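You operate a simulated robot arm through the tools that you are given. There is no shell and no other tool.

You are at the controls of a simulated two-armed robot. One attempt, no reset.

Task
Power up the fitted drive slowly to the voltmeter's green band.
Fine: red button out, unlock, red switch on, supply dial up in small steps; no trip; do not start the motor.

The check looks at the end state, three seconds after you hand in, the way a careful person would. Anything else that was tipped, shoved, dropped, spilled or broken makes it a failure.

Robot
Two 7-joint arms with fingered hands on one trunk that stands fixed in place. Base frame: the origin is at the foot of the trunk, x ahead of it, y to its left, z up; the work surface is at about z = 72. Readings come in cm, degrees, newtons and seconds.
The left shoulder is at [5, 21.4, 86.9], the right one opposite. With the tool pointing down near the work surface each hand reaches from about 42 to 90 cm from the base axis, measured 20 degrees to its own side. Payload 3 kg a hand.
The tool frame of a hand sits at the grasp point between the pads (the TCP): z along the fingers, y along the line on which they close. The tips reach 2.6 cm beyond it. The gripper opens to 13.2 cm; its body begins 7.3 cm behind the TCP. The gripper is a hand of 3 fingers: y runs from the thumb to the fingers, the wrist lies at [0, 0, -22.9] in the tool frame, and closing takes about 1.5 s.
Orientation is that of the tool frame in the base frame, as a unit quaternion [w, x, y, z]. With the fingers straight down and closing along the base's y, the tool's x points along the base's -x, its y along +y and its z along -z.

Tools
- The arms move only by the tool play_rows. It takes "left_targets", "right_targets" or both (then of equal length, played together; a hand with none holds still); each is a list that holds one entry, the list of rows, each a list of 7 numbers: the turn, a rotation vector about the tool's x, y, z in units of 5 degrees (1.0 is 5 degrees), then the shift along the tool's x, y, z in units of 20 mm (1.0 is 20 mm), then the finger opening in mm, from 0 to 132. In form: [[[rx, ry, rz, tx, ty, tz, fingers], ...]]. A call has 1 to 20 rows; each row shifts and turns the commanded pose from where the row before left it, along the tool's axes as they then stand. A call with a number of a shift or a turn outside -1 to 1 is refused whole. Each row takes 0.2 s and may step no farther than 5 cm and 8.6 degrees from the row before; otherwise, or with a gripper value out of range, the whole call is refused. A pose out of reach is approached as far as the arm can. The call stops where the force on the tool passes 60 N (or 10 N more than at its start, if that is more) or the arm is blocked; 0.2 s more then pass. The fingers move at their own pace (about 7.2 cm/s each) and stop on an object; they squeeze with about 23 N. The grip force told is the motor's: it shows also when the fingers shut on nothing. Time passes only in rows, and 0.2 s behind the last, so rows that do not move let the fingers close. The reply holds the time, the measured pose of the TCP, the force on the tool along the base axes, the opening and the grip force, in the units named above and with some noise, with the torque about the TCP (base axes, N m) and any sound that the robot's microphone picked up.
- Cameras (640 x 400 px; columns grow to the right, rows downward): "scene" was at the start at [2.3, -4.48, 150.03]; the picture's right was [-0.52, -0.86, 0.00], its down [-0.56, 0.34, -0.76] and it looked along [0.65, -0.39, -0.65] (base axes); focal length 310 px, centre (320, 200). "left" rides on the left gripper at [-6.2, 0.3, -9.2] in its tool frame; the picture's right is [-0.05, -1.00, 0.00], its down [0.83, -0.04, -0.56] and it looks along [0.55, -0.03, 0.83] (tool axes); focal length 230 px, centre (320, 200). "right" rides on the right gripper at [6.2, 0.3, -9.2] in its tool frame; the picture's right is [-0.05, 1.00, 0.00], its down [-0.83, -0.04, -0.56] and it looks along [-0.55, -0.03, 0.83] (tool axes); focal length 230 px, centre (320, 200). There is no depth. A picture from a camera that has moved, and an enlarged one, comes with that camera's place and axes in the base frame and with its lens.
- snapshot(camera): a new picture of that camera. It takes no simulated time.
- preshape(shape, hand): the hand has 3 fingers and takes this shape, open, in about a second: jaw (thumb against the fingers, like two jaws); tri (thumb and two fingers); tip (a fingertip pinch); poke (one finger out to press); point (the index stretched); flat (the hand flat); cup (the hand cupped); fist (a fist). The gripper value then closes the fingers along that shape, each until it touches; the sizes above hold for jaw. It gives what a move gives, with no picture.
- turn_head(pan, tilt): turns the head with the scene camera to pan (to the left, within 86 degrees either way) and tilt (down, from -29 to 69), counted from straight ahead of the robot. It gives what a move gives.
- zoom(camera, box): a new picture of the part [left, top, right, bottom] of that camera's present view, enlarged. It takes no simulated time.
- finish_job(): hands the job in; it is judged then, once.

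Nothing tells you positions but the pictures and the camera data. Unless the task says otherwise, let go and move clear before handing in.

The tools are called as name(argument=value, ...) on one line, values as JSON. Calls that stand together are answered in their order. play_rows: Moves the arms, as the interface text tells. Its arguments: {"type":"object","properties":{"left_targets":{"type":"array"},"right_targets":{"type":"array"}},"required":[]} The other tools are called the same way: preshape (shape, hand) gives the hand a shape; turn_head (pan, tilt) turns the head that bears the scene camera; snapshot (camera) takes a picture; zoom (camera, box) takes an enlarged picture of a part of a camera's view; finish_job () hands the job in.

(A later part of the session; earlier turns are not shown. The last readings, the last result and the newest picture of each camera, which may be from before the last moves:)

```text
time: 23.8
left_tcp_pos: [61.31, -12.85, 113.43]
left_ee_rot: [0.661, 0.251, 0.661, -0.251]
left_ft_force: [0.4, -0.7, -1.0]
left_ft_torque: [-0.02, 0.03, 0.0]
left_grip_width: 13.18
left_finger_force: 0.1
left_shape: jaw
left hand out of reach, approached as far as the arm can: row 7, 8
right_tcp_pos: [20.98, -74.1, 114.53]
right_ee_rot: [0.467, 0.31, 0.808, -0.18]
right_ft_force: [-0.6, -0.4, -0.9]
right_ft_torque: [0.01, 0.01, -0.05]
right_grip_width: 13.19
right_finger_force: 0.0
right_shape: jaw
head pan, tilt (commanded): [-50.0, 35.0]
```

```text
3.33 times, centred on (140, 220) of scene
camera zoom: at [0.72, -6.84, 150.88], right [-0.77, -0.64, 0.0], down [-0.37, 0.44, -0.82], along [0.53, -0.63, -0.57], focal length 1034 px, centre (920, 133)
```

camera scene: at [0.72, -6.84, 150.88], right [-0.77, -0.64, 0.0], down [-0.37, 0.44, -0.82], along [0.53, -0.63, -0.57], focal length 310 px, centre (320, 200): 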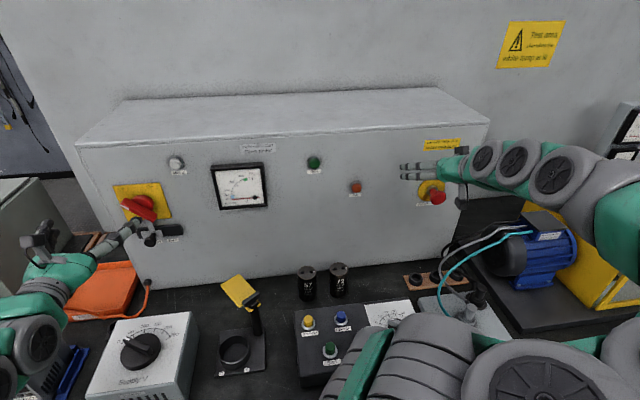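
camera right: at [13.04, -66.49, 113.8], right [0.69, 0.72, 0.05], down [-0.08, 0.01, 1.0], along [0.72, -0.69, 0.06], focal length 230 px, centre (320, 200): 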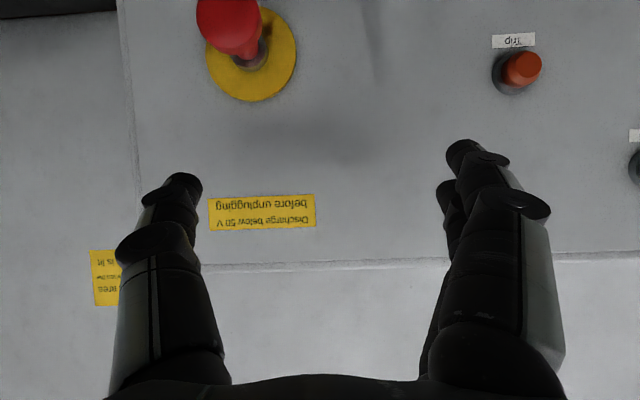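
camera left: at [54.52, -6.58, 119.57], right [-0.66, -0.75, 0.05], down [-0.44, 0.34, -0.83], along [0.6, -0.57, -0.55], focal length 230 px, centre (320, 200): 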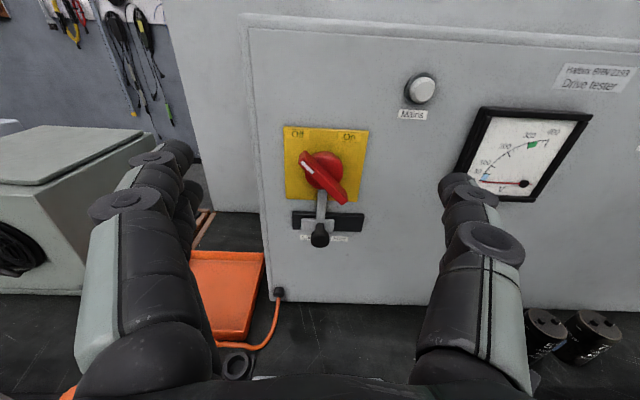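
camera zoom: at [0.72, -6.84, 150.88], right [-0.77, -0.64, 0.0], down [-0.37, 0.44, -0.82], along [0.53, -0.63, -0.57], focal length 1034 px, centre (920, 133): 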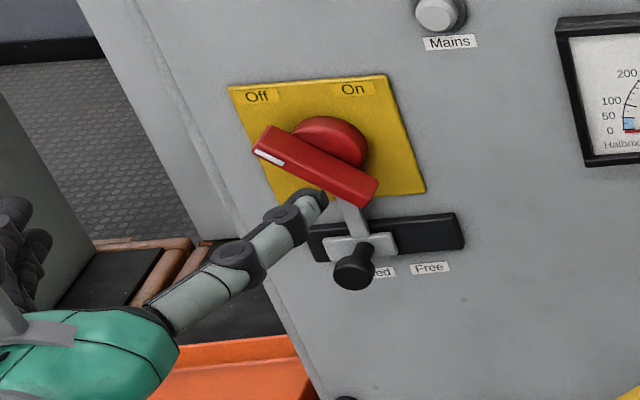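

The plate, hub and slider are now well measured: face normal [-0.748,0.664,0], switch axis at [75.5,-27.1,105.6], lock knob end at [72.4,-24.2,96.3]. I lower the left hand to the knob's height, about 10 cm short of it.

play_rows(left_targets=[[[0, 0, 0, 0.95, -0.061, 0.31, 132], [0, 0, 0, 0.95, -0.061, 0.31, 132], [0, 0, 0, 0.95, -0.061, 0.31, 132], [0, 0, 0, 0.95, -0.061, 0.31, 132], [0, 0, 0, 0.95, -0.061, 0.31, 132], [0, 0, 0, 0.95, -0.061, 0.31, 132], [0, 0, 0, 0.95, -0.061, 0.31, 132], [0, 0, 0, 0.95, -0.061, 0.31, 132], [0, 0, 0, 0.95, -0.061, 0.31, 132]]])

snapshot(camera="left")

snapshot(camera="scene")

```text
time: 25.8
left_tcp_pos: [64.62, -17.41, 96.53]
left_ee_rot: [0.662, 0.251, 0.66, -0.251]
left_ft_force: [0.1, -0.9, -0.3]
left_ft_torque: [-0.03, -0.01, 0.0]
left_grip_width: 13.19
left_finger_force: 0.0
left_shape: jaw
right_tcp_pos: [20.9, -73.99, 114.42]
right_ee_rot: [0.467, 0.31, 0.808, -0.179]
right_ft_force: [-0.8, -0.1, -0.2]
right_ft_torque: [-0.04, -0.01, -0.01]
right_grip_width: 13.19
right_finger_force: 0.1
right_shape: jaw
head pan, tilt (commanded): [-50.0, 35.0]
```

```text
taken
camera left: at [57.74, -11.18, 102.64], right [-0.66, -0.75, 0.05], down [-0.44, 0.34, -0.83], along [0.6, -0.57, -0.55], focal length 230 px, centre (320, 200)
```

left: 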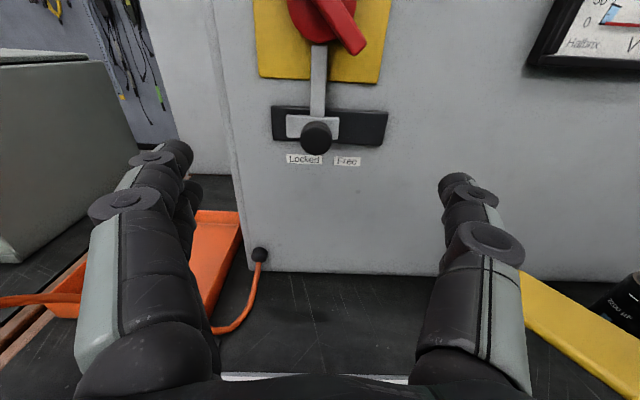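

```text
taken
camera scene: at [0.73, -6.85, 150.88], right [-0.77, -0.64, 0.0], down [-0.37, 0.44, -0.82], along [0.53, -0.63, -0.57], focal length 310 px, centre (320, 200)
```

scene: 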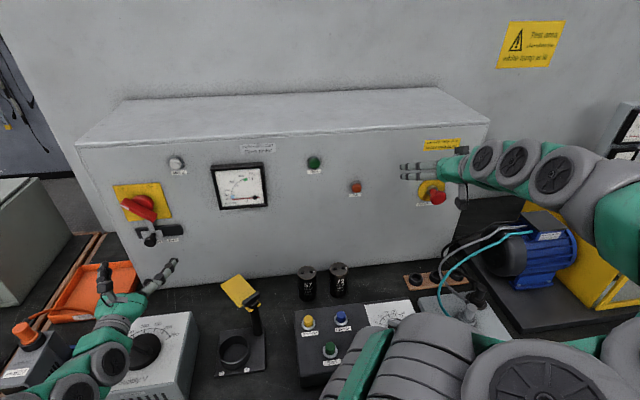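

The knob lies straight ahead at [72.3,-24.3,96.2], matching. I advance the open fingers around it.

play_rows(left_targets=[[[0, 0, 0, 0.02, 0, 0.7, 132], [0, 0, 0, 0.02, 0, 0.7, 132], [0, 0, 0, 0.02, 0, 0.7, 132], [0, 0, 0, 0.02, 0, 0.7, 132], [0, 0, 0, 0.02, 0, 0.7, 132], [0, 0, 0, 0.02, 0, 0.7, 132], [0, 0, 0, 0.02, 0, 0.7, 132]]])

snapshot(camera="left")

zoom(camera="scene", box=[60, 160, 220, 280])

```text
time: 27.4
left_tcp_pos: [71.95, -23.97, 96.16]
left_ee_rot: [0.661, 0.251, 0.661, -0.25]
left_ft_force: [0.4, 0.3, -0.8]
left_ft_torque: [-0.03, 0.0, 0.0]
left_grip_width: 13.18
left_finger_force: 0.0
left_shape: jaw
right_tcp_pos: [20.92, -74.16, 114.42]
right_ee_rot: [0.467, 0.311, 0.808, -0.18]
right_ft_force: [0.4, 0.1, -0.3]
right_ft_torque: [-0.01, 0.0, 0.01]
right_grip_width: 13.19
right_finger_force: 0.0
right_shape: jaw
head pan, tilt (commanded): [-50.0, 35.0]
```

```text
taken
camera left: at [65.13, -17.73, 102.34], right [-0.66, -0.75, 0.05], down [-0.44, 0.34, -0.83], along [0.6, -0.57, -0.55], focal length 230 px, centre (320, 200)
```

left: 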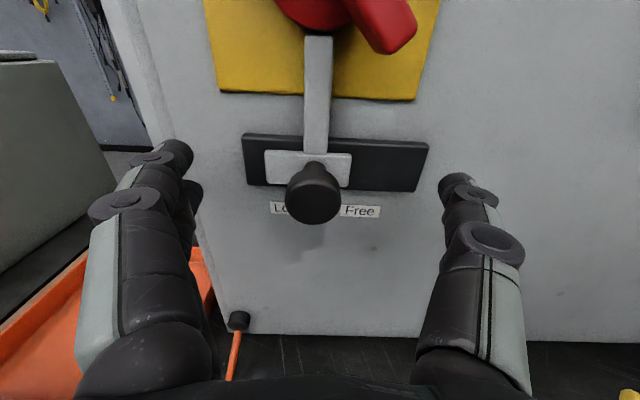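

```text
3.33 times, centred on (140, 220) of scene
camera zoom: at [0.72, -6.85, 150.88], right [-0.77, -0.64, 0.0], down [-0.37, 0.44, -0.82], along [0.53, -0.63, -0.57], focal length 1034 px, centre (920, 133)
```

zoom: 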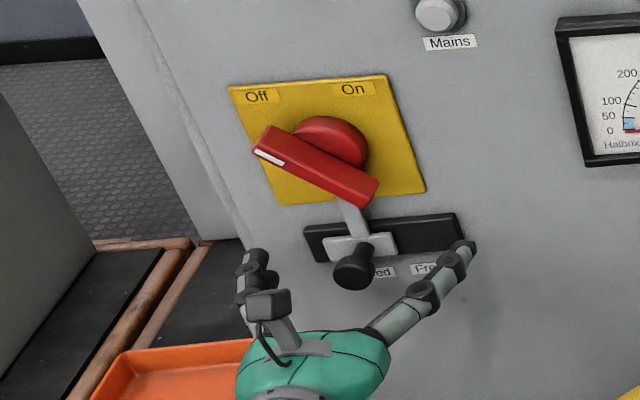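

The knob sits at the grasp point. I close on it.

play_rows(left_targets=[[[0, 0, 0, 0, 0, 0, 10], [0, 0, 0, 0, 0, 0, 10], [0, 0, 0, 0, 0, 0, 10], [0, 0, 0, 0, 0, 0, 10], [0, 0, 0, 0, 0, 0, 10], [0, 0, 0, 0, 0, 0, 10], [0, 0, 0, 0, 0, 0, 10], [0, 0, 0, 0, 0, 0, 10], [0, 0, 0, 0, 0, 0, 10]]])

snapshot(camera="left")

```text
time: 29.4
left_tcp_pos: [71.9, -24.0, 96.08]
left_ee_rot: [0.661, 0.251, 0.661, -0.251]
left_ft_force: [15.0, -12.8, 3.0]
left_ft_torque: [-0.09, 0.05, -0.06]
left_grip_width: 0.85
left_finger_force: 23.1
left_shape: jaw
right_tcp_pos: [21.03, -74.16, 114.41]
right_ee_rot: [0.467, 0.31, 0.809, -0.179]
right_ft_force: [-0.5, 0.0, -0.5]
right_ft_torque: [0.0, -0.04, 0.02]
right_grip_width: 13.2
right_finger_force: 0.1
right_shape: jaw
head pan, tilt (commanded): [-50.0, 35.0]
```

```text
taken
camera left: at [65.12, -17.73, 102.34], right [-0.66, -0.75, 0.05], down [-0.44, 0.34, -0.83], along [0.6, -0.57, -0.55], focal length 230 px, centre (320, 200)
```

left: 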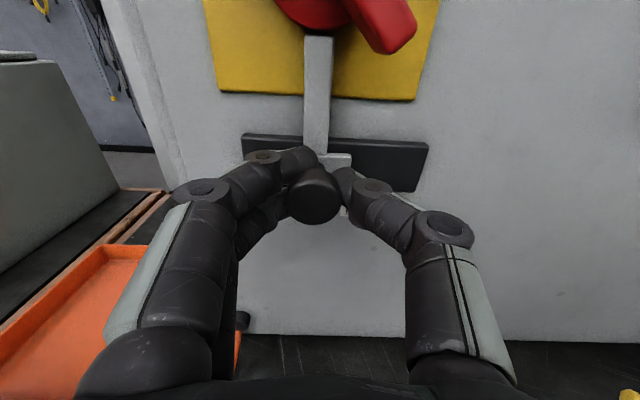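

The fingertips hold the knob's stem behind its head. I slide it to the right toward "Free", in small steps.

play_rows(left_targets=[[[0, 0, 0, 0, -0.2, 0.03, 10], [0, 0, 0, 0, -0.2, 0.03, 10], [0, 0, 0, 0, -0.2, 0, 10], [0, 0, 0, 0, -0.2, 0, 10], [0, 0, 0, 0, -0.2, 0, 10]]])

snapshot(camera="left")

```text
time: 30.6
left_tcp_pos: [70.92, -25.55, 96.14]
left_ee_rot: [0.661, 0.251, 0.661, -0.251]
left_ft_force: [4.4, -3.0, 7.9]
left_ft_torque: [-0.06, 0.01, 0.03]
left_grip_width: 0.83
left_finger_force: 23.7
left_shape: jaw
right_tcp_pos: [21.0, -74.15, 114.41]
right_ee_rot: [0.468, 0.311, 0.808, -0.18]
right_ft_force: [-1.0, 0.4, -0.5]
right_ft_torque: [-0.02, 0.04, -0.01]
right_grip_width: 13.18
right_finger_force: 0.0
right_shape: jaw
head pan, tilt (commanded): [-50.0, 35.0]
```

```text
taken
camera left: at [64.05, -19.2, 102.3], right [-0.66, -0.75, 0.05], down [-0.44, 0.34, -0.83], along [0.6, -0.57, -0.55], focal length 230 px, centre (320, 200)
```

left: 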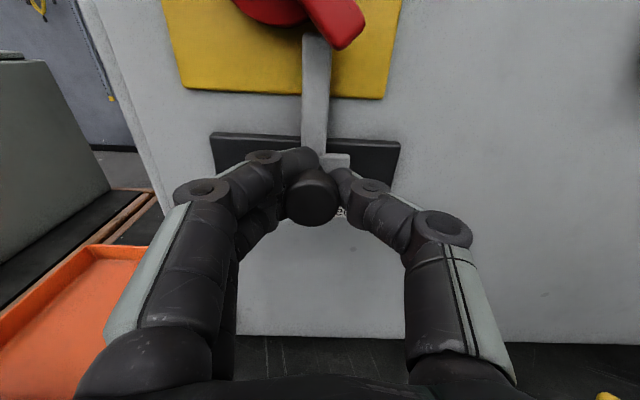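

The slider moves along smoothly (about 1.9 cm so far). I continue to the right until it meets its end.

play_rows(left_targets=[[[0, 0, 0, 0, -0.2, 0, 10], [0, 0, 0, 0, -0.2, 0, 10], [0, 0, 0, 0, -0.2, 0, 10], [0, 0, 0, 0, -0.2, 0, 10], [0, 0, 0, 0, -0.2, 0, 10]]])

snapshot(camera="left")

zoom(camera="scene", box=[60, 160, 220, 280])

```text
time: 31.8
left_tcp_pos: [69.82, -26.88, 96.3]
left_ee_rot: [0.662, 0.249, 0.661, -0.25]
left_ft_force: [22.4, 3.0, 6.1]
left_ft_torque: [-0.07, -0.02, 0.11]
left_grip_width: 0.79
left_finger_force: 23.4
left_shape: jaw
right_tcp_pos: [21.02, -73.97, 114.4]
right_ee_rot: [0.467, 0.309, 0.809, -0.178]
right_ft_force: [0.0, -0.2, 0.5]
right_ft_torque: [0.01, -0.01, 0.03]
right_grip_width: 13.2
right_finger_force: 0.1
right_shape: jaw
head pan, tilt (commanded): [-50.0, 35.0]
```

```text
taken
camera left: at [62.91, -20.52, 102.29], right [-0.66, -0.75, 0.05], down [-0.45, 0.33, -0.83], along [0.61, -0.57, -0.55], focal length 230 px, centre (320, 200)
```

left: 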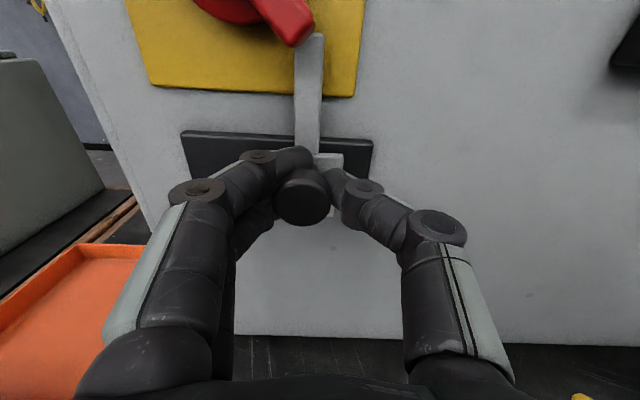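

```text
3.33 times, centred on (140, 220) of scene
camera zoom: at [0.76, -6.83, 150.88], right [-0.77, -0.64, 0.0], down [-0.37, 0.44, -0.82], along [0.53, -0.63, -0.57], focal length 1034 px, centre (920, 133)
```

zoom: 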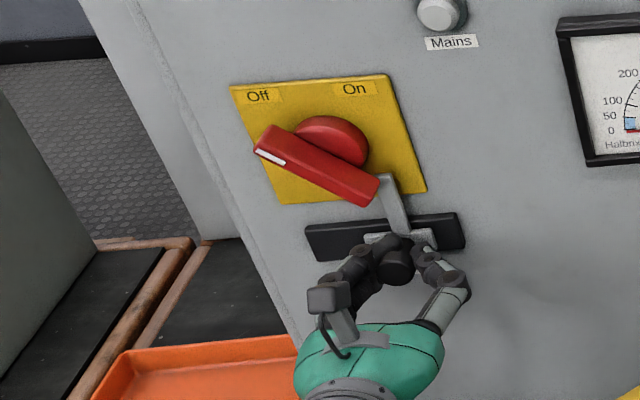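

Some resistance now (about 17 N). I nudge it a bit farther to be sure it reaches the end of travel.

play_rows(left_targets=[[[0, 0, 0, 0, -0.15, 0, 10], [0, 0, 0, 0, -0.15, 0, 10], [0, 0, 0, 0, 0, 0, 10]]])

zoom(camera="left", box=[160, 0, 480, 250])

```text
time: 32.6
left_tcp_pos: [69.47, -27.46, 96.1]
left_ee_rot: [0.662, 0.249, 0.662, -0.25]
left_ft_force: [32.4, 20.2, 7.3]
left_ft_torque: [0.04, -0.07, 0.33]
left_grip_width: 0.78
left_finger_force: 23.0
left_shape: jaw
right_tcp_pos: [21.1, -74.01, 114.5]
right_ee_rot: [0.466, 0.31, 0.809, -0.18]
right_ft_force: [0.5, 0.5, -0.7]
right_ft_torque: [-0.05, -0.03, 0.03]
right_grip_width: 13.2
right_finger_force: 0.1
right_shape: jaw
head pan, tilt (commanded): [-50.0, 35.0]
```

```text
1.60 times, centred on (320, 125) of left
camera zoom: at [62.55, -21.05, 102.26], right [-0.66, -0.75, 0.05], down [-0.45, 0.33, -0.83], along [0.61, -0.57, -0.55], focal length 368 px, centre (320, 320)
```

zoom: 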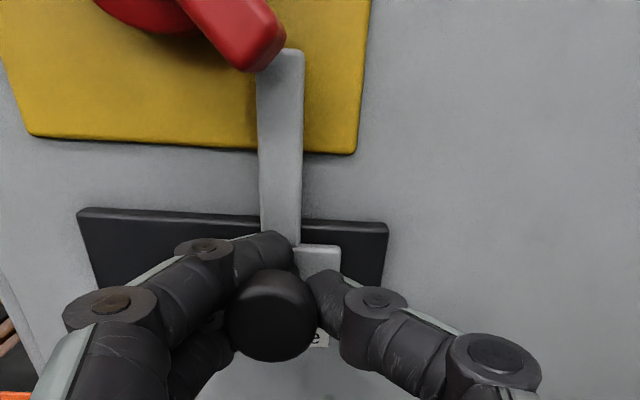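

The slider has hit its end stop (37 N) with the bar about 3 cm right of centre. I relieve the pressure, open, and back off to check.

play_rows(left_targets=[[[0, 0, 0, 0, 0.2, 0, 10], [0, 0, 0, 0, 0.2, 0, 10], [0, 0, 0, 0, 0.15, 0, 30], [0, 0, 0, 0, 0, 0, 60], [0, 0, 0, 0, 0, 0, 100], [0, 0, 0, 0, 0, 0, 132], [0, 0, 0, 0, 0, 0, 132], [0, 0, 0, 0, 0, 0, 132], [0, 0, 0, 0, 0, 0, 132], [0, 0, 0, 0, 0, 0, 132], [0, 0, 0, 0, 0, 0, 132]]])

snapshot(camera="left")

```text
time: 35.0
left_tcp_pos: [69.82, -26.74, 96.14]
left_ee_rot: [0.661, 0.251, 0.661, -0.251]
left_ft_force: [-0.5, 0.3, -0.1]
left_ft_torque: [-0.02, 0.0, -0.02]
left_grip_width: 13.2
left_finger_force: 0.2
left_shape: jaw
right_tcp_pos: [20.96, -74.13, 114.52]
right_ee_rot: [0.467, 0.31, 0.809, -0.179]
right_ft_force: [-0.1, -0.8, -0.3]
right_ft_torque: [0.02, -0.03, 0.04]
right_grip_width: 13.21
right_finger_force: 0.0
right_shape: jaw
head pan, tilt (commanded): [-50.0, 35.0]
```

```text
taken
camera left: at [62.97, -20.38, 102.3], right [-0.66, -0.75, 0.05], down [-0.44, 0.34, -0.83], along [0.6, -0.57, -0.55], focal length 230 px, centre (320, 200)
```

left: 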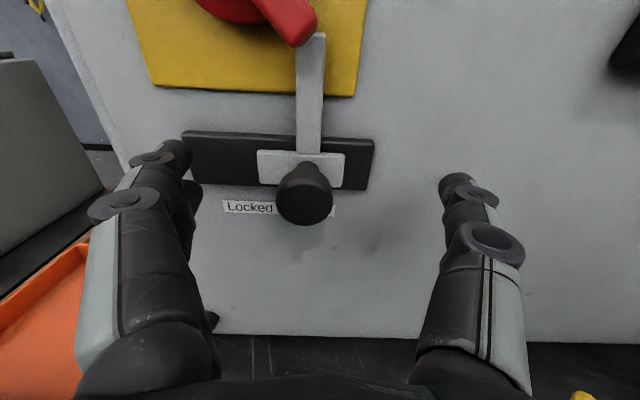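

The slider now sits over "Free" with "Locked" uncovered. I back the left hand off, raise it to the switch axis and roll it 45° to match the handle.

play_rows(left_targets=[[[0, 0, 0, 0, 0, -0.85, 132], [0, 0, 0, 0, 0, -0.85, 132], [0, 0, 0, 0, 0, -0.85, 132], [0, 0, 0, 0, 0, -0.85, 132], [0, 0, 0, 0, 0, -0.85, 132], [0, 0, 0, 0, 0, -0.85, 132], [0, 0, 0, -0.79, 0.295, 0, 132], [0, 0, 0, -0.79, 0.295, 0, 132], [0, 0, 0, -0.79, 0.295, 0, 132], [0, 0, 0, -0.79, 0.295, 0, 132], [0, 0, 0, -0.79, 0.295, 0, 132], [0, 0, 0, -0.79, 0.295, 0, 132]]])

snapshot(camera="left")

zoom(camera="scene", box=[60, 140, 220, 260])

```text
time: 37.6
left_tcp_pos: [64.68, -17.29, 105.71]
left_ee_rot: [0.662, 0.25, 0.661, -0.25]
left_ft_force: [0.2, 0.3, 0.0]
left_ft_torque: [-0.02, -0.02, -0.02]
left_grip_width: 13.2
left_finger_force: 0.1
left_shape: jaw
right_tcp_pos: [20.85, -74.04, 114.44]
right_ee_rot: [0.467, 0.311, 0.808, -0.179]
right_ft_force: [-0.4, 0.7, 0.8]
right_ft_torque: [0.02, 0.0, 0.01]
right_grip_width: 13.16
right_finger_force: 0.1
right_shape: jaw
head pan, tilt (commanded): [-50.0, 35.0]
```

```text
taken
camera left: at [57.85, -10.99, 111.84], right [-0.66, -0.75, 0.05], down [-0.44, 0.34, -0.83], along [0.6, -0.57, -0.55], focal length 230 px, centre (320, 200)
```

left: 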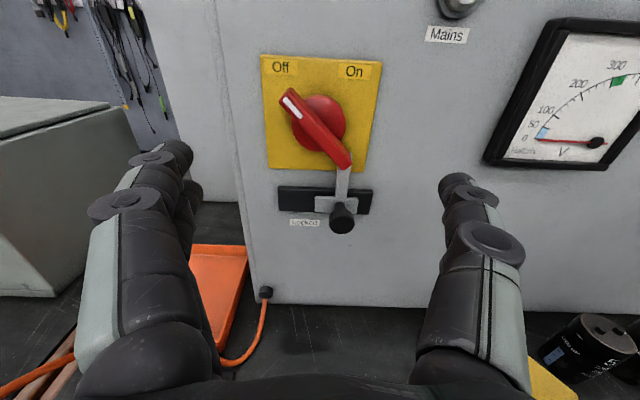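

```text
3.33 times, centred on (140, 200) of scene
camera zoom: at [0.72, -6.84, 150.88], right [-0.77, -0.64, 0.0], down [-0.37, 0.44, -0.82], along [0.53, -0.63, -0.57], focal length 1034 px, centre (920, 200)
```

zoom: 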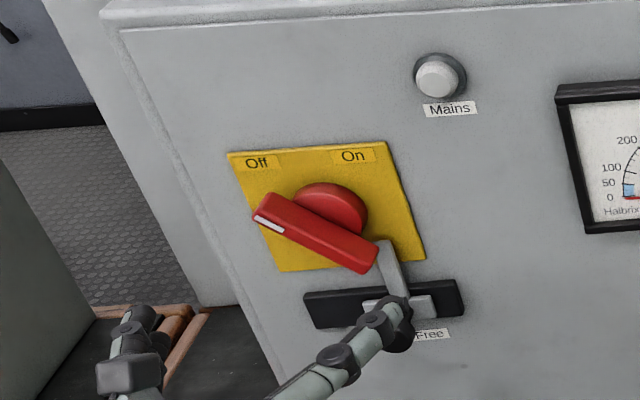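

The slider clearly reads "Free". I enlarge the handle to measure its angle before gripping.

zoom(camera="left", box=[250, 40, 400, 190])

```text
2.67 times, centred on (325, 115) of left
camera zoom: at [57.85, -10.99, 111.84], right [-0.66, -0.75, 0.05], down [-0.44, 0.34, -0.83], along [0.6, -0.57, -0.55], focal length 614 px, centre (307, 427)
```

zoom: 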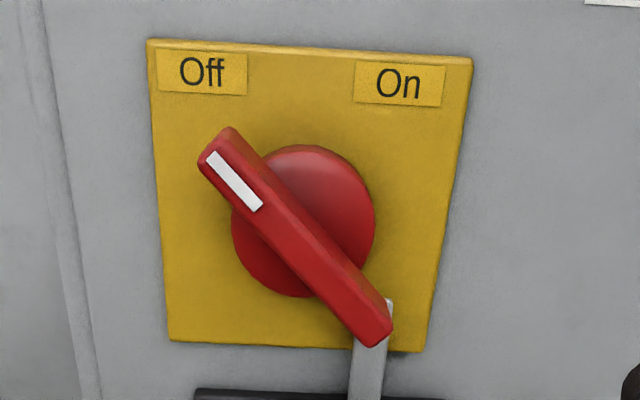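

The bar is at 45° with its front face 3.5 cm off the plate and centre at h≈30.05, z≈105.4. I roll the left hand by -45°.

play_rows(left_targets=[[[0, 0, -1, 0.015, 0, 0, 132], [0, 0, -1, 0.015, 0, 0, 132], [0, 0, -1, 0.015, 0, 0, 132], [0, 0, -1, 0.015, 0, 0, 132], [0, 0, -1, 0.015, 0, 0, 132], [0, 0, -1, 0.015, 0, 0, 132], [0, 0, -1, 0.015, 0, 0, 132], [0, 0, -1, 0.015, 0, 0, 132], [0, 0, -1, 0.015, 0, 0, 132], [0, 0, 0, 0, 0, 0, 132]]])

snapshot(camera="left")

snapshot(camera="scene")

```text
time: 39.8
left_tcp_pos: [64.55, -17.35, 105.35]
left_ee_rot: [0.515, -0.023, 0.707, -0.485]
left_ft_force: [-0.2, -0.4, -0.6]
left_ft_torque: [0.0, -0.02, 0.0]
left_grip_width: 13.21
left_finger_force: 0.1
left_shape: jaw
right_tcp_pos: [20.95, -74.01, 114.4]
right_ee_rot: [0.467, 0.31, 0.809, -0.179]
right_ft_force: [0.2, -0.7, -0.2]
right_ft_torque: [0.0, -0.03, 0.03]
right_grip_width: 13.22
right_finger_force: 0.1
right_shape: jaw
head pan, tilt (commanded): [-50.0, 35.0]
```

```text
taken
camera left: at [60.54, -7.84, 109.47], right [-0.44, -0.5, 0.74], down [-0.83, -0.09, -0.56], along [0.35, -0.86, -0.37], focal length 230 px, centre (320, 200)
```

left: 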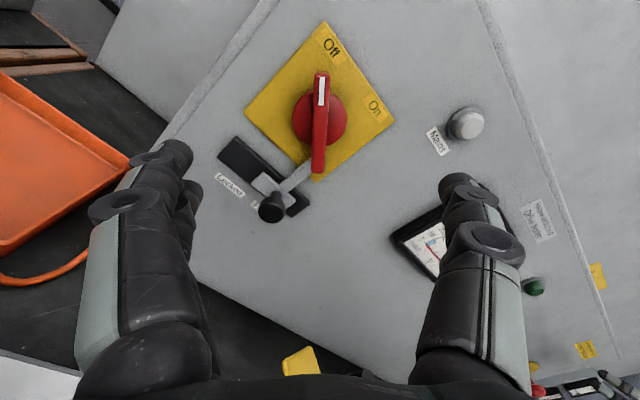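

```text
taken
camera scene: at [0.72, -6.85, 150.88], right [-0.77, -0.64, 0.0], down [-0.37, 0.44, -0.82], along [0.53, -0.63, -0.57], focal length 310 px, centre (320, 200)
```

scene: 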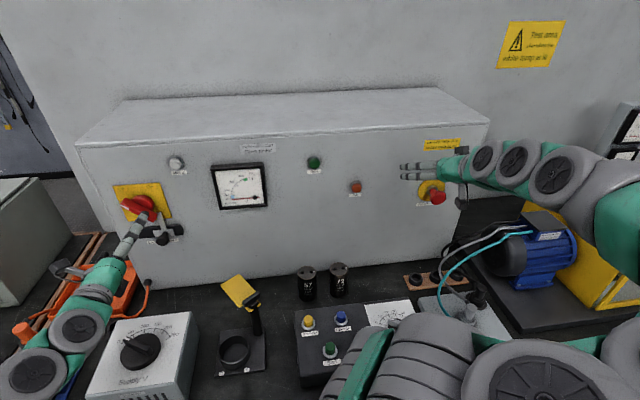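

The handle is upright and centred between the fingers in the hand's view. I advance so the fingertips straddle the bar.

play_rows(left_targets=[[[0, 0, 0, -0.009, 0.009, 0.743, 132], [0, 0, 0, -0.009, 0.009, 0.743, 132], [0, 0, 0, -0.009, 0.009, 0.743, 132], [0, 0, 0, -0.009, 0.009, 0.743, 132], [0, 0, 0, -0.009, 0.009, 0.743, 132], [0, 0, 0, -0.009, 0.009, 0.743, 132], [0, 0, 0, -0.009, 0.009, 0.743, 132], [0, 0, 0, 0, 0, 0, 132]]])

snapshot(camera="left")

zoom(camera="scene", box=[60, 140, 220, 260])

```text
time: 41.6
left_tcp_pos: [72.35, -24.17, 105.3]
left_ee_rot: [0.514, -0.022, 0.707, -0.486]
left_ft_force: [0.2, 0.1, 0.7]
left_ft_torque: [0.01, 0.01, -0.02]
left_grip_width: 13.17
left_finger_force: 0.1
left_shape: jaw
right_tcp_pos: [21.01, -74.11, 114.39]
right_ee_rot: [0.467, 0.311, 0.808, -0.179]
right_ft_force: [-0.7, -0.2, -0.4]
right_ft_torque: [-0.03, -0.03, -0.01]
right_grip_width: 13.21
right_finger_force: 0.1
right_shape: jaw
head pan, tilt (commanded): [-50.0, 35.0]
```

```text
taken
camera left: at [68.51, -14.69, 109.41], right [-0.44, -0.5, 0.74], down [-0.83, -0.09, -0.56], along [0.35, -0.86, -0.37], focal length 230 px, centre (320, 200)
```

left: 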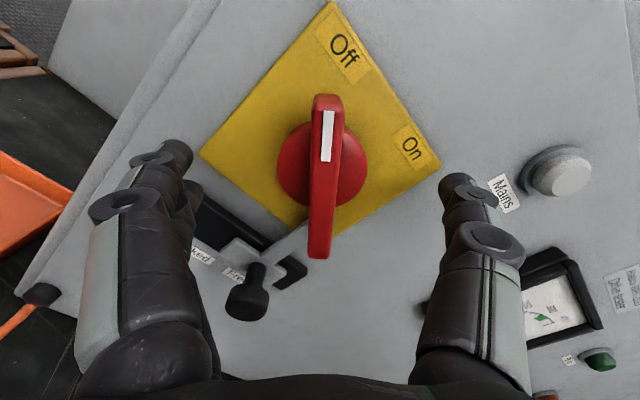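

```text
3.33 times, centred on (140, 200) of scene
camera zoom: at [0.72, -6.85, 150.88], right [-0.77, -0.64, 0.0], down [-0.37, 0.44, -0.82], along [0.53, -0.63, -0.57], focal length 1034 px, centre (920, 200)
```

zoom: 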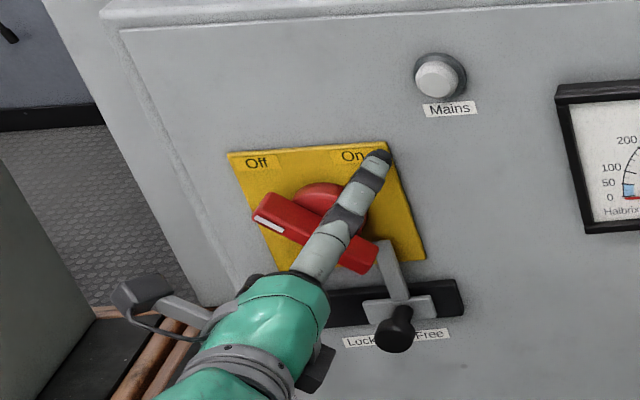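

The bar lies between thumb and fingers. I close the grip on it.

play_rows(left_targets=[[[0, 0, 0, 0, 0, 0, 5], [0, 0, 0, 0, 0, 0, 5], [0, 0, 0, 0, 0, 0, 5], [0, 0, 0, 0, 0, 0, 5], [0, 0, 0, 0, 0, 0, 5], [0, 0, 0, 0, 0, 0, 5], [0, 0, 0, 0, 0, 0, 5], [0, 0, 0, 0, 0, 0, 5], [0, 0, 0, 0, 0, 0, 5]]])

snapshot(camera="left")

zoom(camera="scene", box=[60, 140, 220, 260])

```text
time: 43.6
left_tcp_pos: [72.51, -24.18, 105.29]
left_ee_rot: [0.514, -0.022, 0.707, -0.485]
left_ft_force: [-22.8, 22.3, -8.7]
left_ft_torque: [0.23, 0.22, 0.15]
left_grip_width: 3.5
left_finger_force: 22.6
left_shape: jaw
right_tcp_pos: [21.02, -73.93, 114.47]
right_ee_rot: [0.466, 0.31, 0.809, -0.179]
right_ft_force: [-0.3, 0.3, 0.3]
right_ft_torque: [0.01, 0.03, -0.03]
right_grip_width: 13.2
right_finger_force: 0.1
right_shape: jaw
head pan, tilt (commanded): [-50.0, 35.0]
```

```text
taken
camera left: at [68.49, -14.6, 109.39], right [-0.44, -0.5, 0.74], down [-0.83, -0.09, -0.56], along [0.35, -0.86, -0.37], focal length 230 px, centre (320, 200)
```

left: 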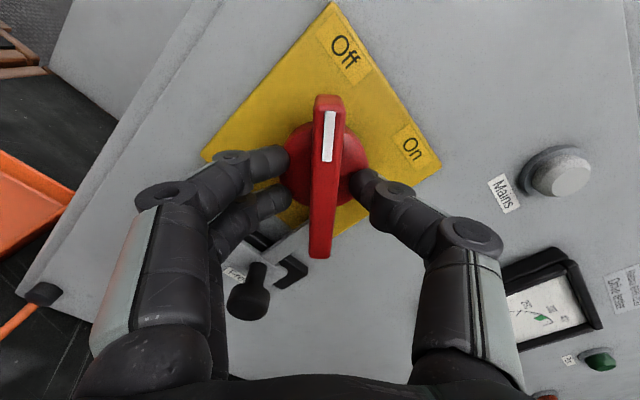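

```text
3.33 times, centred on (140, 200) of scene
camera zoom: at [0.69, -6.81, 150.88], right [-0.77, -0.64, 0.0], down [-0.37, 0.44, -0.82], along [0.53, -0.63, -0.57], focal length 1034 px, centre (920, 200)
```

zoom: 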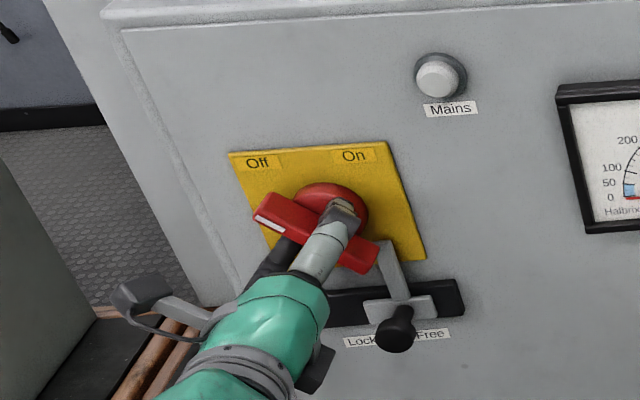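

The fingertips met the round hub (3.5 cm apart) rather than the bar, so I'm a bit too deep. I open, back off 0.9 cm and close again.

play_rows(left_targets=[[[0, 0, 0, 0, 0, 0, 60], [0, 0, 0, 0, 0, 0, 60], [0, 0, 0, 0, 0, -0.225, 60], [0, 0, 0, 0, 0, -0.225, 60], [0, 0, 0, 0, 0, 0, 5], [0, 0, 0, 0, 0, 0, 5], [0, 0, 0, 0, 0, 0, 5], [0, 0, 0, 0, 0, 0, 5], [0, 0, 0, 0, 0, 0, 5], [0, 0, 0, 0, 0, 0, 5], [0, 0, 0, 0, 0, 0, 5]]])

snapshot(camera="left")

zoom(camera="scene", box=[60, 140, 220, 260])

```text
time: 46.0
left_tcp_pos: [71.64, -23.48, 105.24]
left_ee_rot: [0.515, -0.022, 0.707, -0.485]
left_ft_force: [1.8, -4.0, 0.8]
left_ft_torque: [0.01, -0.04, 0.02]
left_grip_width: 0.79
left_finger_force: 22.7
left_shape: jaw
right_tcp_pos: [21.0, -74.15, 114.32]
right_ee_rot: [0.467, 0.31, 0.808, -0.179]
right_ft_force: [-0.3, 0.7, -0.8]
right_ft_torque: [-0.02, 0.0, 0.0]
right_grip_width: 13.18
right_finger_force: 0.0
right_shape: jaw
head pan, tilt (commanded): [-50.0, 35.0]
```

```text
taken
camera left: at [67.7, -14.01, 109.38], right [-0.44, -0.5, 0.74], down [-0.83, -0.09, -0.56], along [0.35, -0.86, -0.37], focal length 230 px, centre (320, 200)
```

left: 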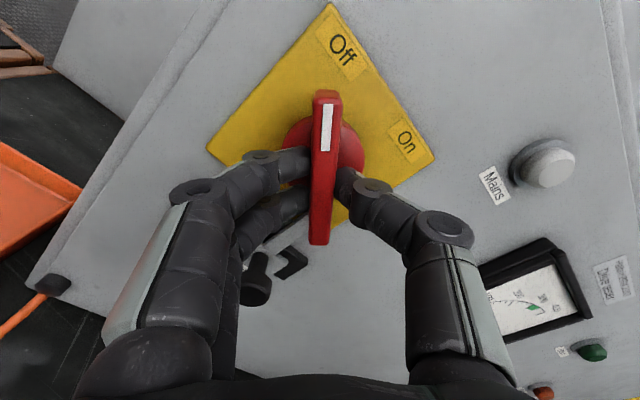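

```text
3.33 times, centred on (140, 200) of scene
camera zoom: at [0.72, -6.85, 150.88], right [-0.77, -0.64, 0.0], down [-0.37, 0.44, -0.82], along [0.53, -0.63, -0.57], focal length 1034 px, centre (920, 200)
```

zoom: 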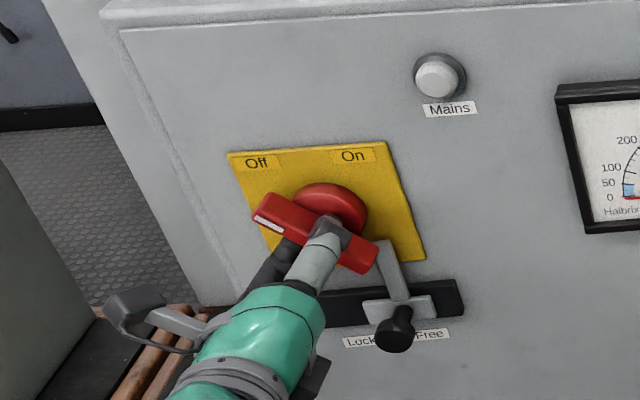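

The grip is now on the bar itself (no side load). I turn it clockwise toward On, the first 30°.

play_rows(left_targets=[[[0, 0, 0.8, 0, 0, 0, 5], [0, 0, 0.8, 0, 0, 0, 5], [0, 0, 0.8, 0, 0, 0, 5], [0, 0, 0.8, 0, 0, 0, 5], [0, 0, 0.8, 0, 0, 0, 5], [0, 0, 0.8, 0, 0, 0, 5], [0, 0, 0.8, 0, 0, 0, 5], [0, 0, 0.4, 0, 0, 0, 5]]])

snapshot(camera="left")

zoom(camera="scene", box=[60, 140, 220, 260])

```text
time: 47.8
left_tcp_pos: [71.83, -23.62, 105.33]
left_ee_rot: [0.622, 0.162, 0.688, -0.336]
left_ft_force: [-6.9, 9.4, -11.4]
left_ft_torque: [0.11, 0.22, 0.09]
left_grip_width: 0.82
left_finger_force: 22.7
left_shape: jaw
right_tcp_pos: [20.95, -74.09, 114.42]
right_ee_rot: [0.467, 0.31, 0.809, -0.178]
right_ft_force: [0.3, 1.2, 0.5]
right_ft_torque: [0.03, 0.01, 0.02]
right_grip_width: 13.18
right_finger_force: 0.0
right_shape: jaw
head pan, tilt (commanded): [-50.0, 35.0]
```

```text
taken
camera left: at [66.06, -16.03, 111.18], right [-0.63, -0.71, 0.31], down [-0.59, 0.18, -0.79], along [0.51, -0.68, -0.53], focal length 230 px, centre (320, 200)
```

left: 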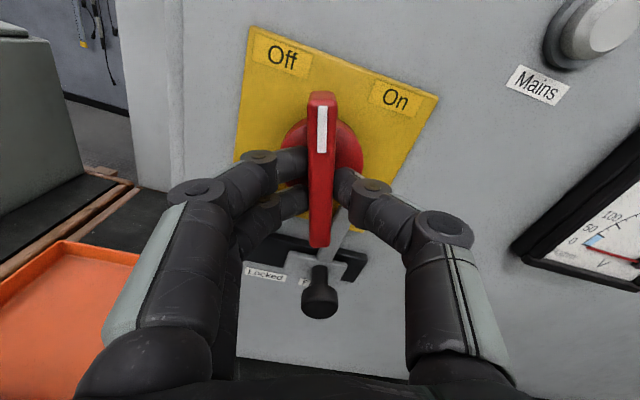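

```text
3.33 times, centred on (140, 200) of scene
camera zoom: at [0.73, -6.83, 150.88], right [-0.77, -0.64, 0.0], down [-0.37, 0.44, -0.82], along [0.53, -0.63, -0.57], focal length 1034 px, centre (920, 200)
```

zoom: 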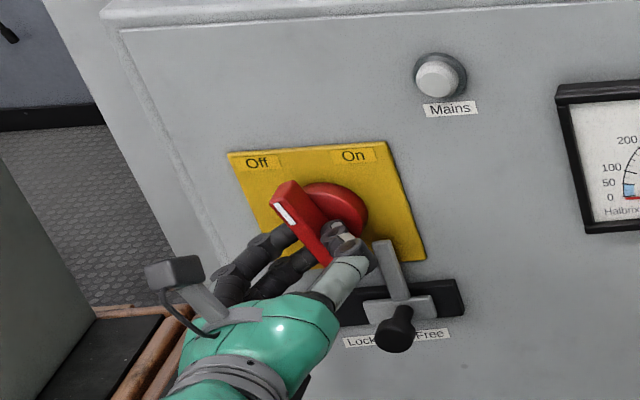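

The handle turns with the hand. I continue another 35°.

play_rows(left_targets=[[[0, 0, 0.8, 0, 0, 0, 5], [0, 0, 0.8, 0, 0, 0, 5], [0, 0, 0.8, 0, 0, 0, 5], [0, 0, 0.8, 0, 0, 0, 5], [0, 0, 0.8, 0, 0, 0, 5], [0, 0, 0.8, 0, 0, 0, 5], [0, 0, 0.8, 0, 0, 0, 5], [0, 0, 0.8, 0, 0, 0, 5], [0, 0, 0.6, 0, 0, 0, 5]]])

snapshot(camera="left")

zoom(camera="scene", box=[60, 140, 220, 260])

```text
time: 49.8
left_tcp_pos: [71.88, -23.47, 105.29]
left_ee_rot: [0.695, 0.36, 0.609, -0.131]
left_ft_force: [0.7, 15.4, -9.8]
left_ft_torque: [0.05, 0.17, 0.3]
left_grip_width: 0.85
left_finger_force: 23.1
left_shape: jaw
right_tcp_pos: [20.94, -74.03, 114.52]
right_ee_rot: [0.467, 0.31, 0.809, -0.178]
right_ft_force: [0.2, -0.7, 0.1]
right_ft_torque: [0.01, -0.02, 0.02]
right_grip_width: 13.19
right_finger_force: 0.1
right_shape: jaw
head pan, tilt (commanded): [-50.0, 35.0]
```

```text
taken
camera left: at [63.63, -18.79, 111.24], right [-0.63, -0.72, -0.29], down [-0.26, 0.55, -0.79], along [0.73, -0.43, -0.53], focal length 230 px, centre (320, 200)
```

left: 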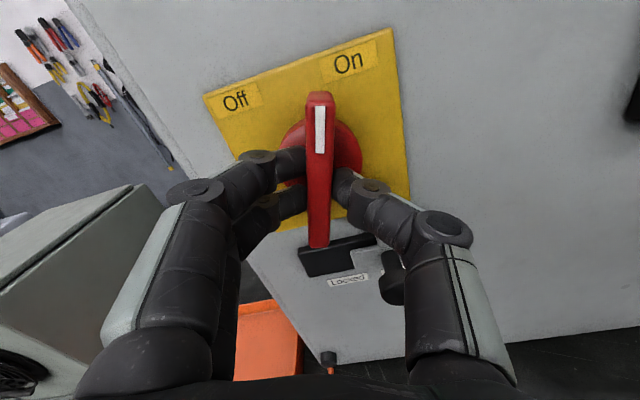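

```text
3.33 times, centred on (140, 200) of scene
camera zoom: at [0.74, -6.82, 150.88], right [-0.77, -0.64, 0.0], down [-0.37, 0.44, -0.82], along [0.53, -0.63, -0.57], focal length 1034 px, centre (920, 200)
```

zoom: 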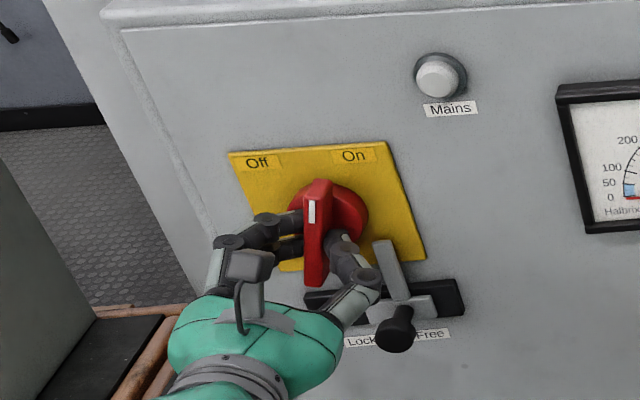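

Still tracking well, about 65° turned. I finish the last 25° and slightly over.

play_rows(left_targets=[[[0, 0, 0.8, 0, 0, 0, 5], [0, 0, 0.8, 0, 0, 0, 5], [0, 0, 0.8, 0, 0, 0, 5], [0, 0, 0.8, 0, 0, 0, 5], [0, 0, 0.8, 0, 0, 0, 5], [0, 0, 0.8, 0, 0, 0, 5], [0, 0, 0.4, 0, 0, 0, 5]]])

snapshot(camera="left")

zoom(camera="scene", box=[60, 140, 220, 260])

```text
time: 51.4
left_tcp_pos: [71.8, -23.49, 105.32]
left_ee_rot: [0.707, 0.488, 0.511, 0.029]
left_ft_force: [14.0, 17.8, -9.4]
left_ft_torque: [0.0, 0.13, 0.42]
left_grip_width: 0.82
left_finger_force: 22.7
left_shape: jaw
right_tcp_pos: [21.02, -74.1, 114.48]
right_ee_rot: [0.468, 0.31, 0.808, -0.179]
right_ft_force: [0.2, -0.3, 0.3]
right_ft_torque: [-0.02, 0.01, 0.01]
right_grip_width: 13.19
right_finger_force: 0.0
right_shape: jaw
head pan, tilt (commanded): [-50.0, 35.0]
```

```text
taken
camera left: at [62.01, -20.55, 109.89], right [-0.48, -0.55, -0.68], down [-0.04, 0.79, -0.61], along [0.87, -0.27, -0.41], focal length 230 px, centre (320, 200)
```

left: 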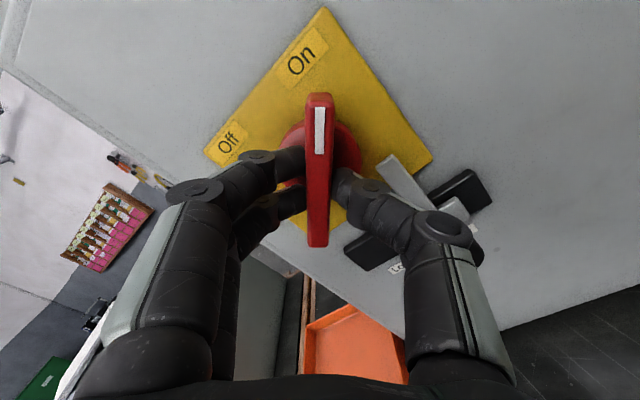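

```text
3.33 times, centred on (140, 200) of scene
camera zoom: at [0.76, -6.82, 150.88], right [-0.77, -0.64, 0.0], down [-0.37, 0.44, -0.82], along [0.53, -0.63, -0.57], focal length 1034 px, centre (920, 200)
```

zoom: 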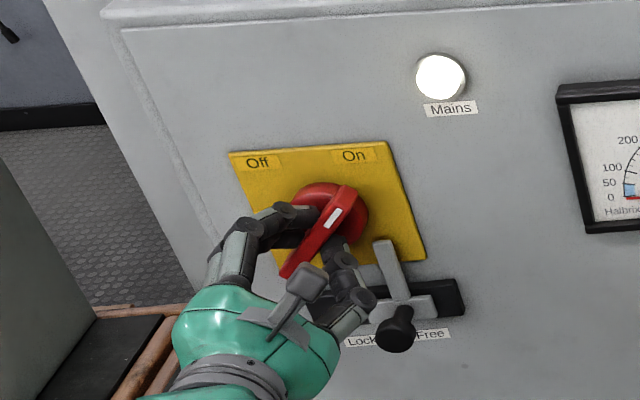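

The Mains lamp is lit and the handle points to On. I open the fingers just enough to clear the bar and back straight off.

play_rows(left_targets=[[[0, 0, 0, 0, 0, 0, 50], [0, 0, 0, 0, 0, 0, 60], [0, 0, 0, 0, 0, 0, 60], [0, 0, 0, 0, 0, 0, 60], [0, 0, 0, 0, 0, -0.3, 60], [0, 0, 0, 0, 0, -0.6, 60], [0, 0, 0, 0, 0, -0.9, 60], [0, 0, 0, 0, 0, -0.9, 60], [0, 0, 0, 0, 0, -0.9, 60], [0, 0, 0, 0, 0, -0.9, 60], [0, 0, 0, 0, 0, -0.9, 60]]])

snapshot(camera="left")

snapshot(camera="scene")

zoom(camera="scene", box=[60, 140, 300, 260])

```text
time: 53.8
left_tcp_pos: [63.5, -16.54, 105.24]
left_ee_rot: [0.706, 0.49, 0.51, 0.027]
left_ft_force: [0.9, -0.6, -1.0]
left_ft_torque: [0.01, -0.01, 0.0]
left_grip_width: 5.96
left_finger_force: 0.1
left_shape: jaw
right_tcp_pos: [21.02, -74.09, 114.39]
right_ee_rot: [0.467, 0.31, 0.809, -0.179]
right_ft_force: [0.4, 0.0, -0.7]
right_ft_torque: [0.02, -0.05, -0.04]
right_grip_width: 13.18
right_finger_force: 0.2
right_shape: jaw
head pan, tilt (commanded): [-50.0, 35.0]
```

```text
taken
camera left: at [53.67, -13.66, 109.83], right [-0.49, -0.55, -0.68], down [-0.04, 0.79, -0.61], along [0.87, -0.27, -0.41], focal length 230 px, centre (320, 200)
```

left: 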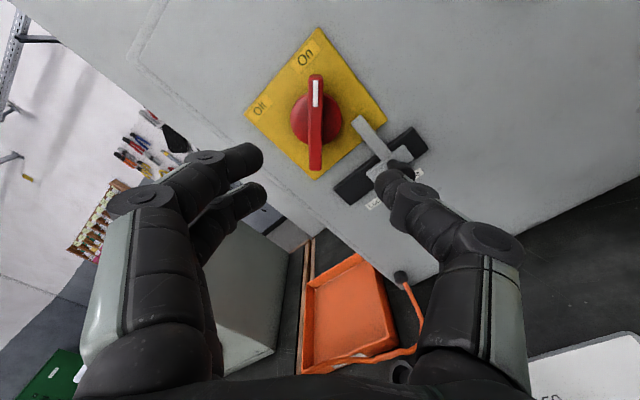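

```text
taken
camera scene: at [0.72, -6.84, 150.88], right [-0.77, -0.64, 0.0], down [-0.37, 0.44, -0.82], along [0.53, -0.63, -0.57], focal length 310 px, centre (320, 200)
```

scene: 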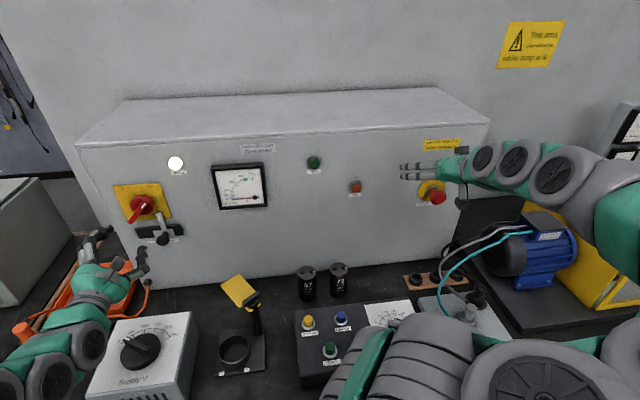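

```text
2.67 times, centred on (180, 200) of scene
camera zoom: at [0.72, -6.84, 150.88], right [-0.77, -0.64, 0.0], down [-0.37, 0.44, -0.82], along [0.53, -0.63, -0.57], focal length 827 px, centre (693, 200)
```

zoom: 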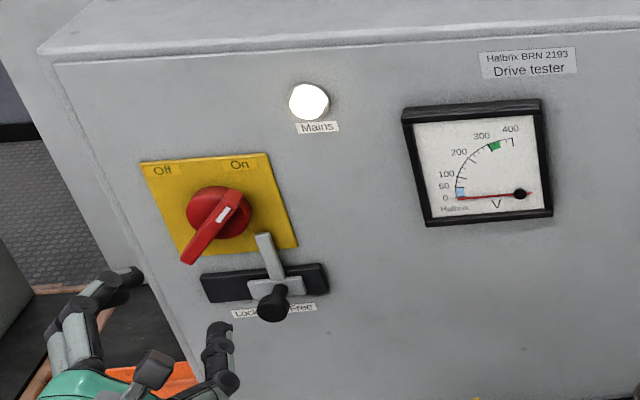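

Mains is on, voltmeter at 0, no trip lamp. Now I turn the head so that both the supply dial and the voltmeter are in view.

turn_head(pan=-30, tilt=44)

snapshot(camera="scene")

zoom(camera="scene", box=[160, 200, 320, 330])

```text
time: 54.6
left_tcp_pos: [63.48, -16.61, 105.35]
left_ee_rot: [0.707, 0.488, 0.511, 0.028]
left_ft_force: [-0.7, -0.6, 0.5]
left_ft_torque: [0.03, -0.01, -0.01]
left_grip_width: 5.95
left_finger_force: 0.0
left_shape: jaw
right_tcp_pos: [20.77, -74.23, 114.42]
right_ee_rot: [0.466, 0.311, 0.809, -0.179]
right_ft_force: [-0.4, -0.2, -0.8]
right_ft_torque: [0.04, -0.01, 0.01]
right_grip_width: 13.18
right_finger_force: 0.0
right_shape: jaw
head pan, tilt (commanded): [-30.0, 44.0]
```

```text
taken
camera scene: at [2.17, -4.21, 149.54], right [-0.5, -0.87, 0.0], down [-0.6, 0.35, -0.72], along [0.62, -0.36, -0.69], focal length 310 px, centre (320, 200)
```

scene: 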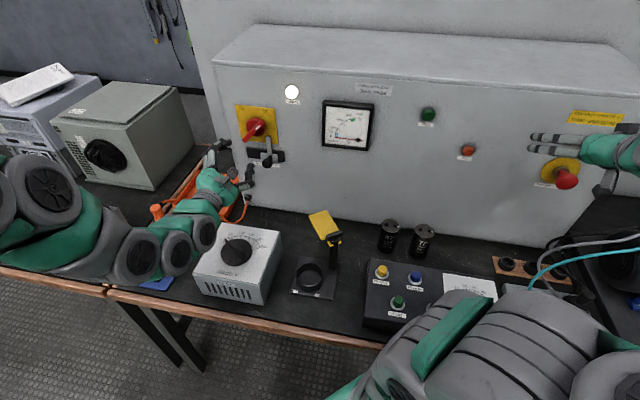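

```text
3.08 times, centred on (240, 265) of scene
camera zoom: at [2.17, -4.21, 149.54], right [-0.5, -0.87, 0.0], down [-0.6, 0.35, -0.72], along [0.62, -0.36, -0.69], focal length 954 px, centre (566, 0)
```

zoom: 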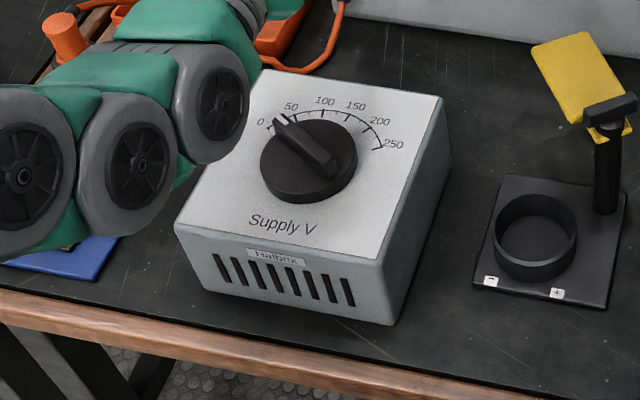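

The supply dial is at about [54.9,-9.7], its box aligned with the cabinet, scale ±60° (0 to 250 V), knob pointing at 0. I unroll the left hand and raise it back to the earlier facing pose before turning it downward.

play_rows(left_targets=[[[0, 0, -1, 0, 0, -0.2, 60], [0, 0, -1, 0, 0, -0.2, 60], [0, 0, -1, 0, 0, -0.2, 60], [0, 0, -1, 0, 0, -0.2, 60], [0, 0, -1, 0, 0, -0.2, 60], [0, 0, -1, 0, 0, -0.2, 60], [0, 0, -1, 0, 0, -0.2, 60], [0, 0, -1, 0, 0, -0.2, 60], [0, 0, -1, 0, 0, -0.2, 60], [0, 0, -0.2, 0, 0, -0.2, 60], [0, 0, 0, -0.81, 0.135, 0, 60], [0, 0, 0, -0.81, 0.135, 0, 60], [0, 0, 0, -0.81, 0.135, 0, 60], [0, 0, 0, -0.81, 0.135, 0, 60], [0, 0, 0, -0.81, 0.135, 0, 60]]])

zoom(camera="scene", box=[220, 60, 500, 220])

```text
time: 57.9
left_tcp_pos: [62.53, -12.7, 117.16]
left_ee_rot: [0.662, 0.25, 0.661, -0.25]
left_ft_force: [0.3, 0.4, -1.0]
left_ft_torque: [0.03, -0.02, 0.01]
left_grip_width: 5.97
left_finger_force: 0.1
left_shape: jaw
left hand out of reach, approached as far as the arm can: row 8, 9, 10
right_tcp_pos: [20.93, -74.03, 114.39]
right_ee_rot: [0.467, 0.31, 0.809, -0.179]
right_ft_force: [0.2, 0.1, -0.6]
right_ft_torque: [0.01, -0.02, -0.01]
right_grip_width: 13.22
right_finger_force: 0.1
right_shape: jaw
head pan, tilt (commanded): [-30.0, 44.0]
```

```text
2.29 times, centred on (360, 140) of scene
camera zoom: at [2.17, -4.2, 149.54], right [-0.5, -0.87, 0.0], down [-0.6, 0.35, -0.72], along [0.62, -0.36, -0.69], focal length 709 px, centre (229, 337)
```

zoom: 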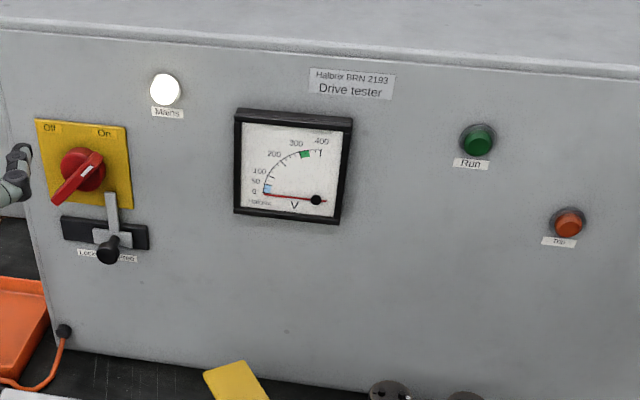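

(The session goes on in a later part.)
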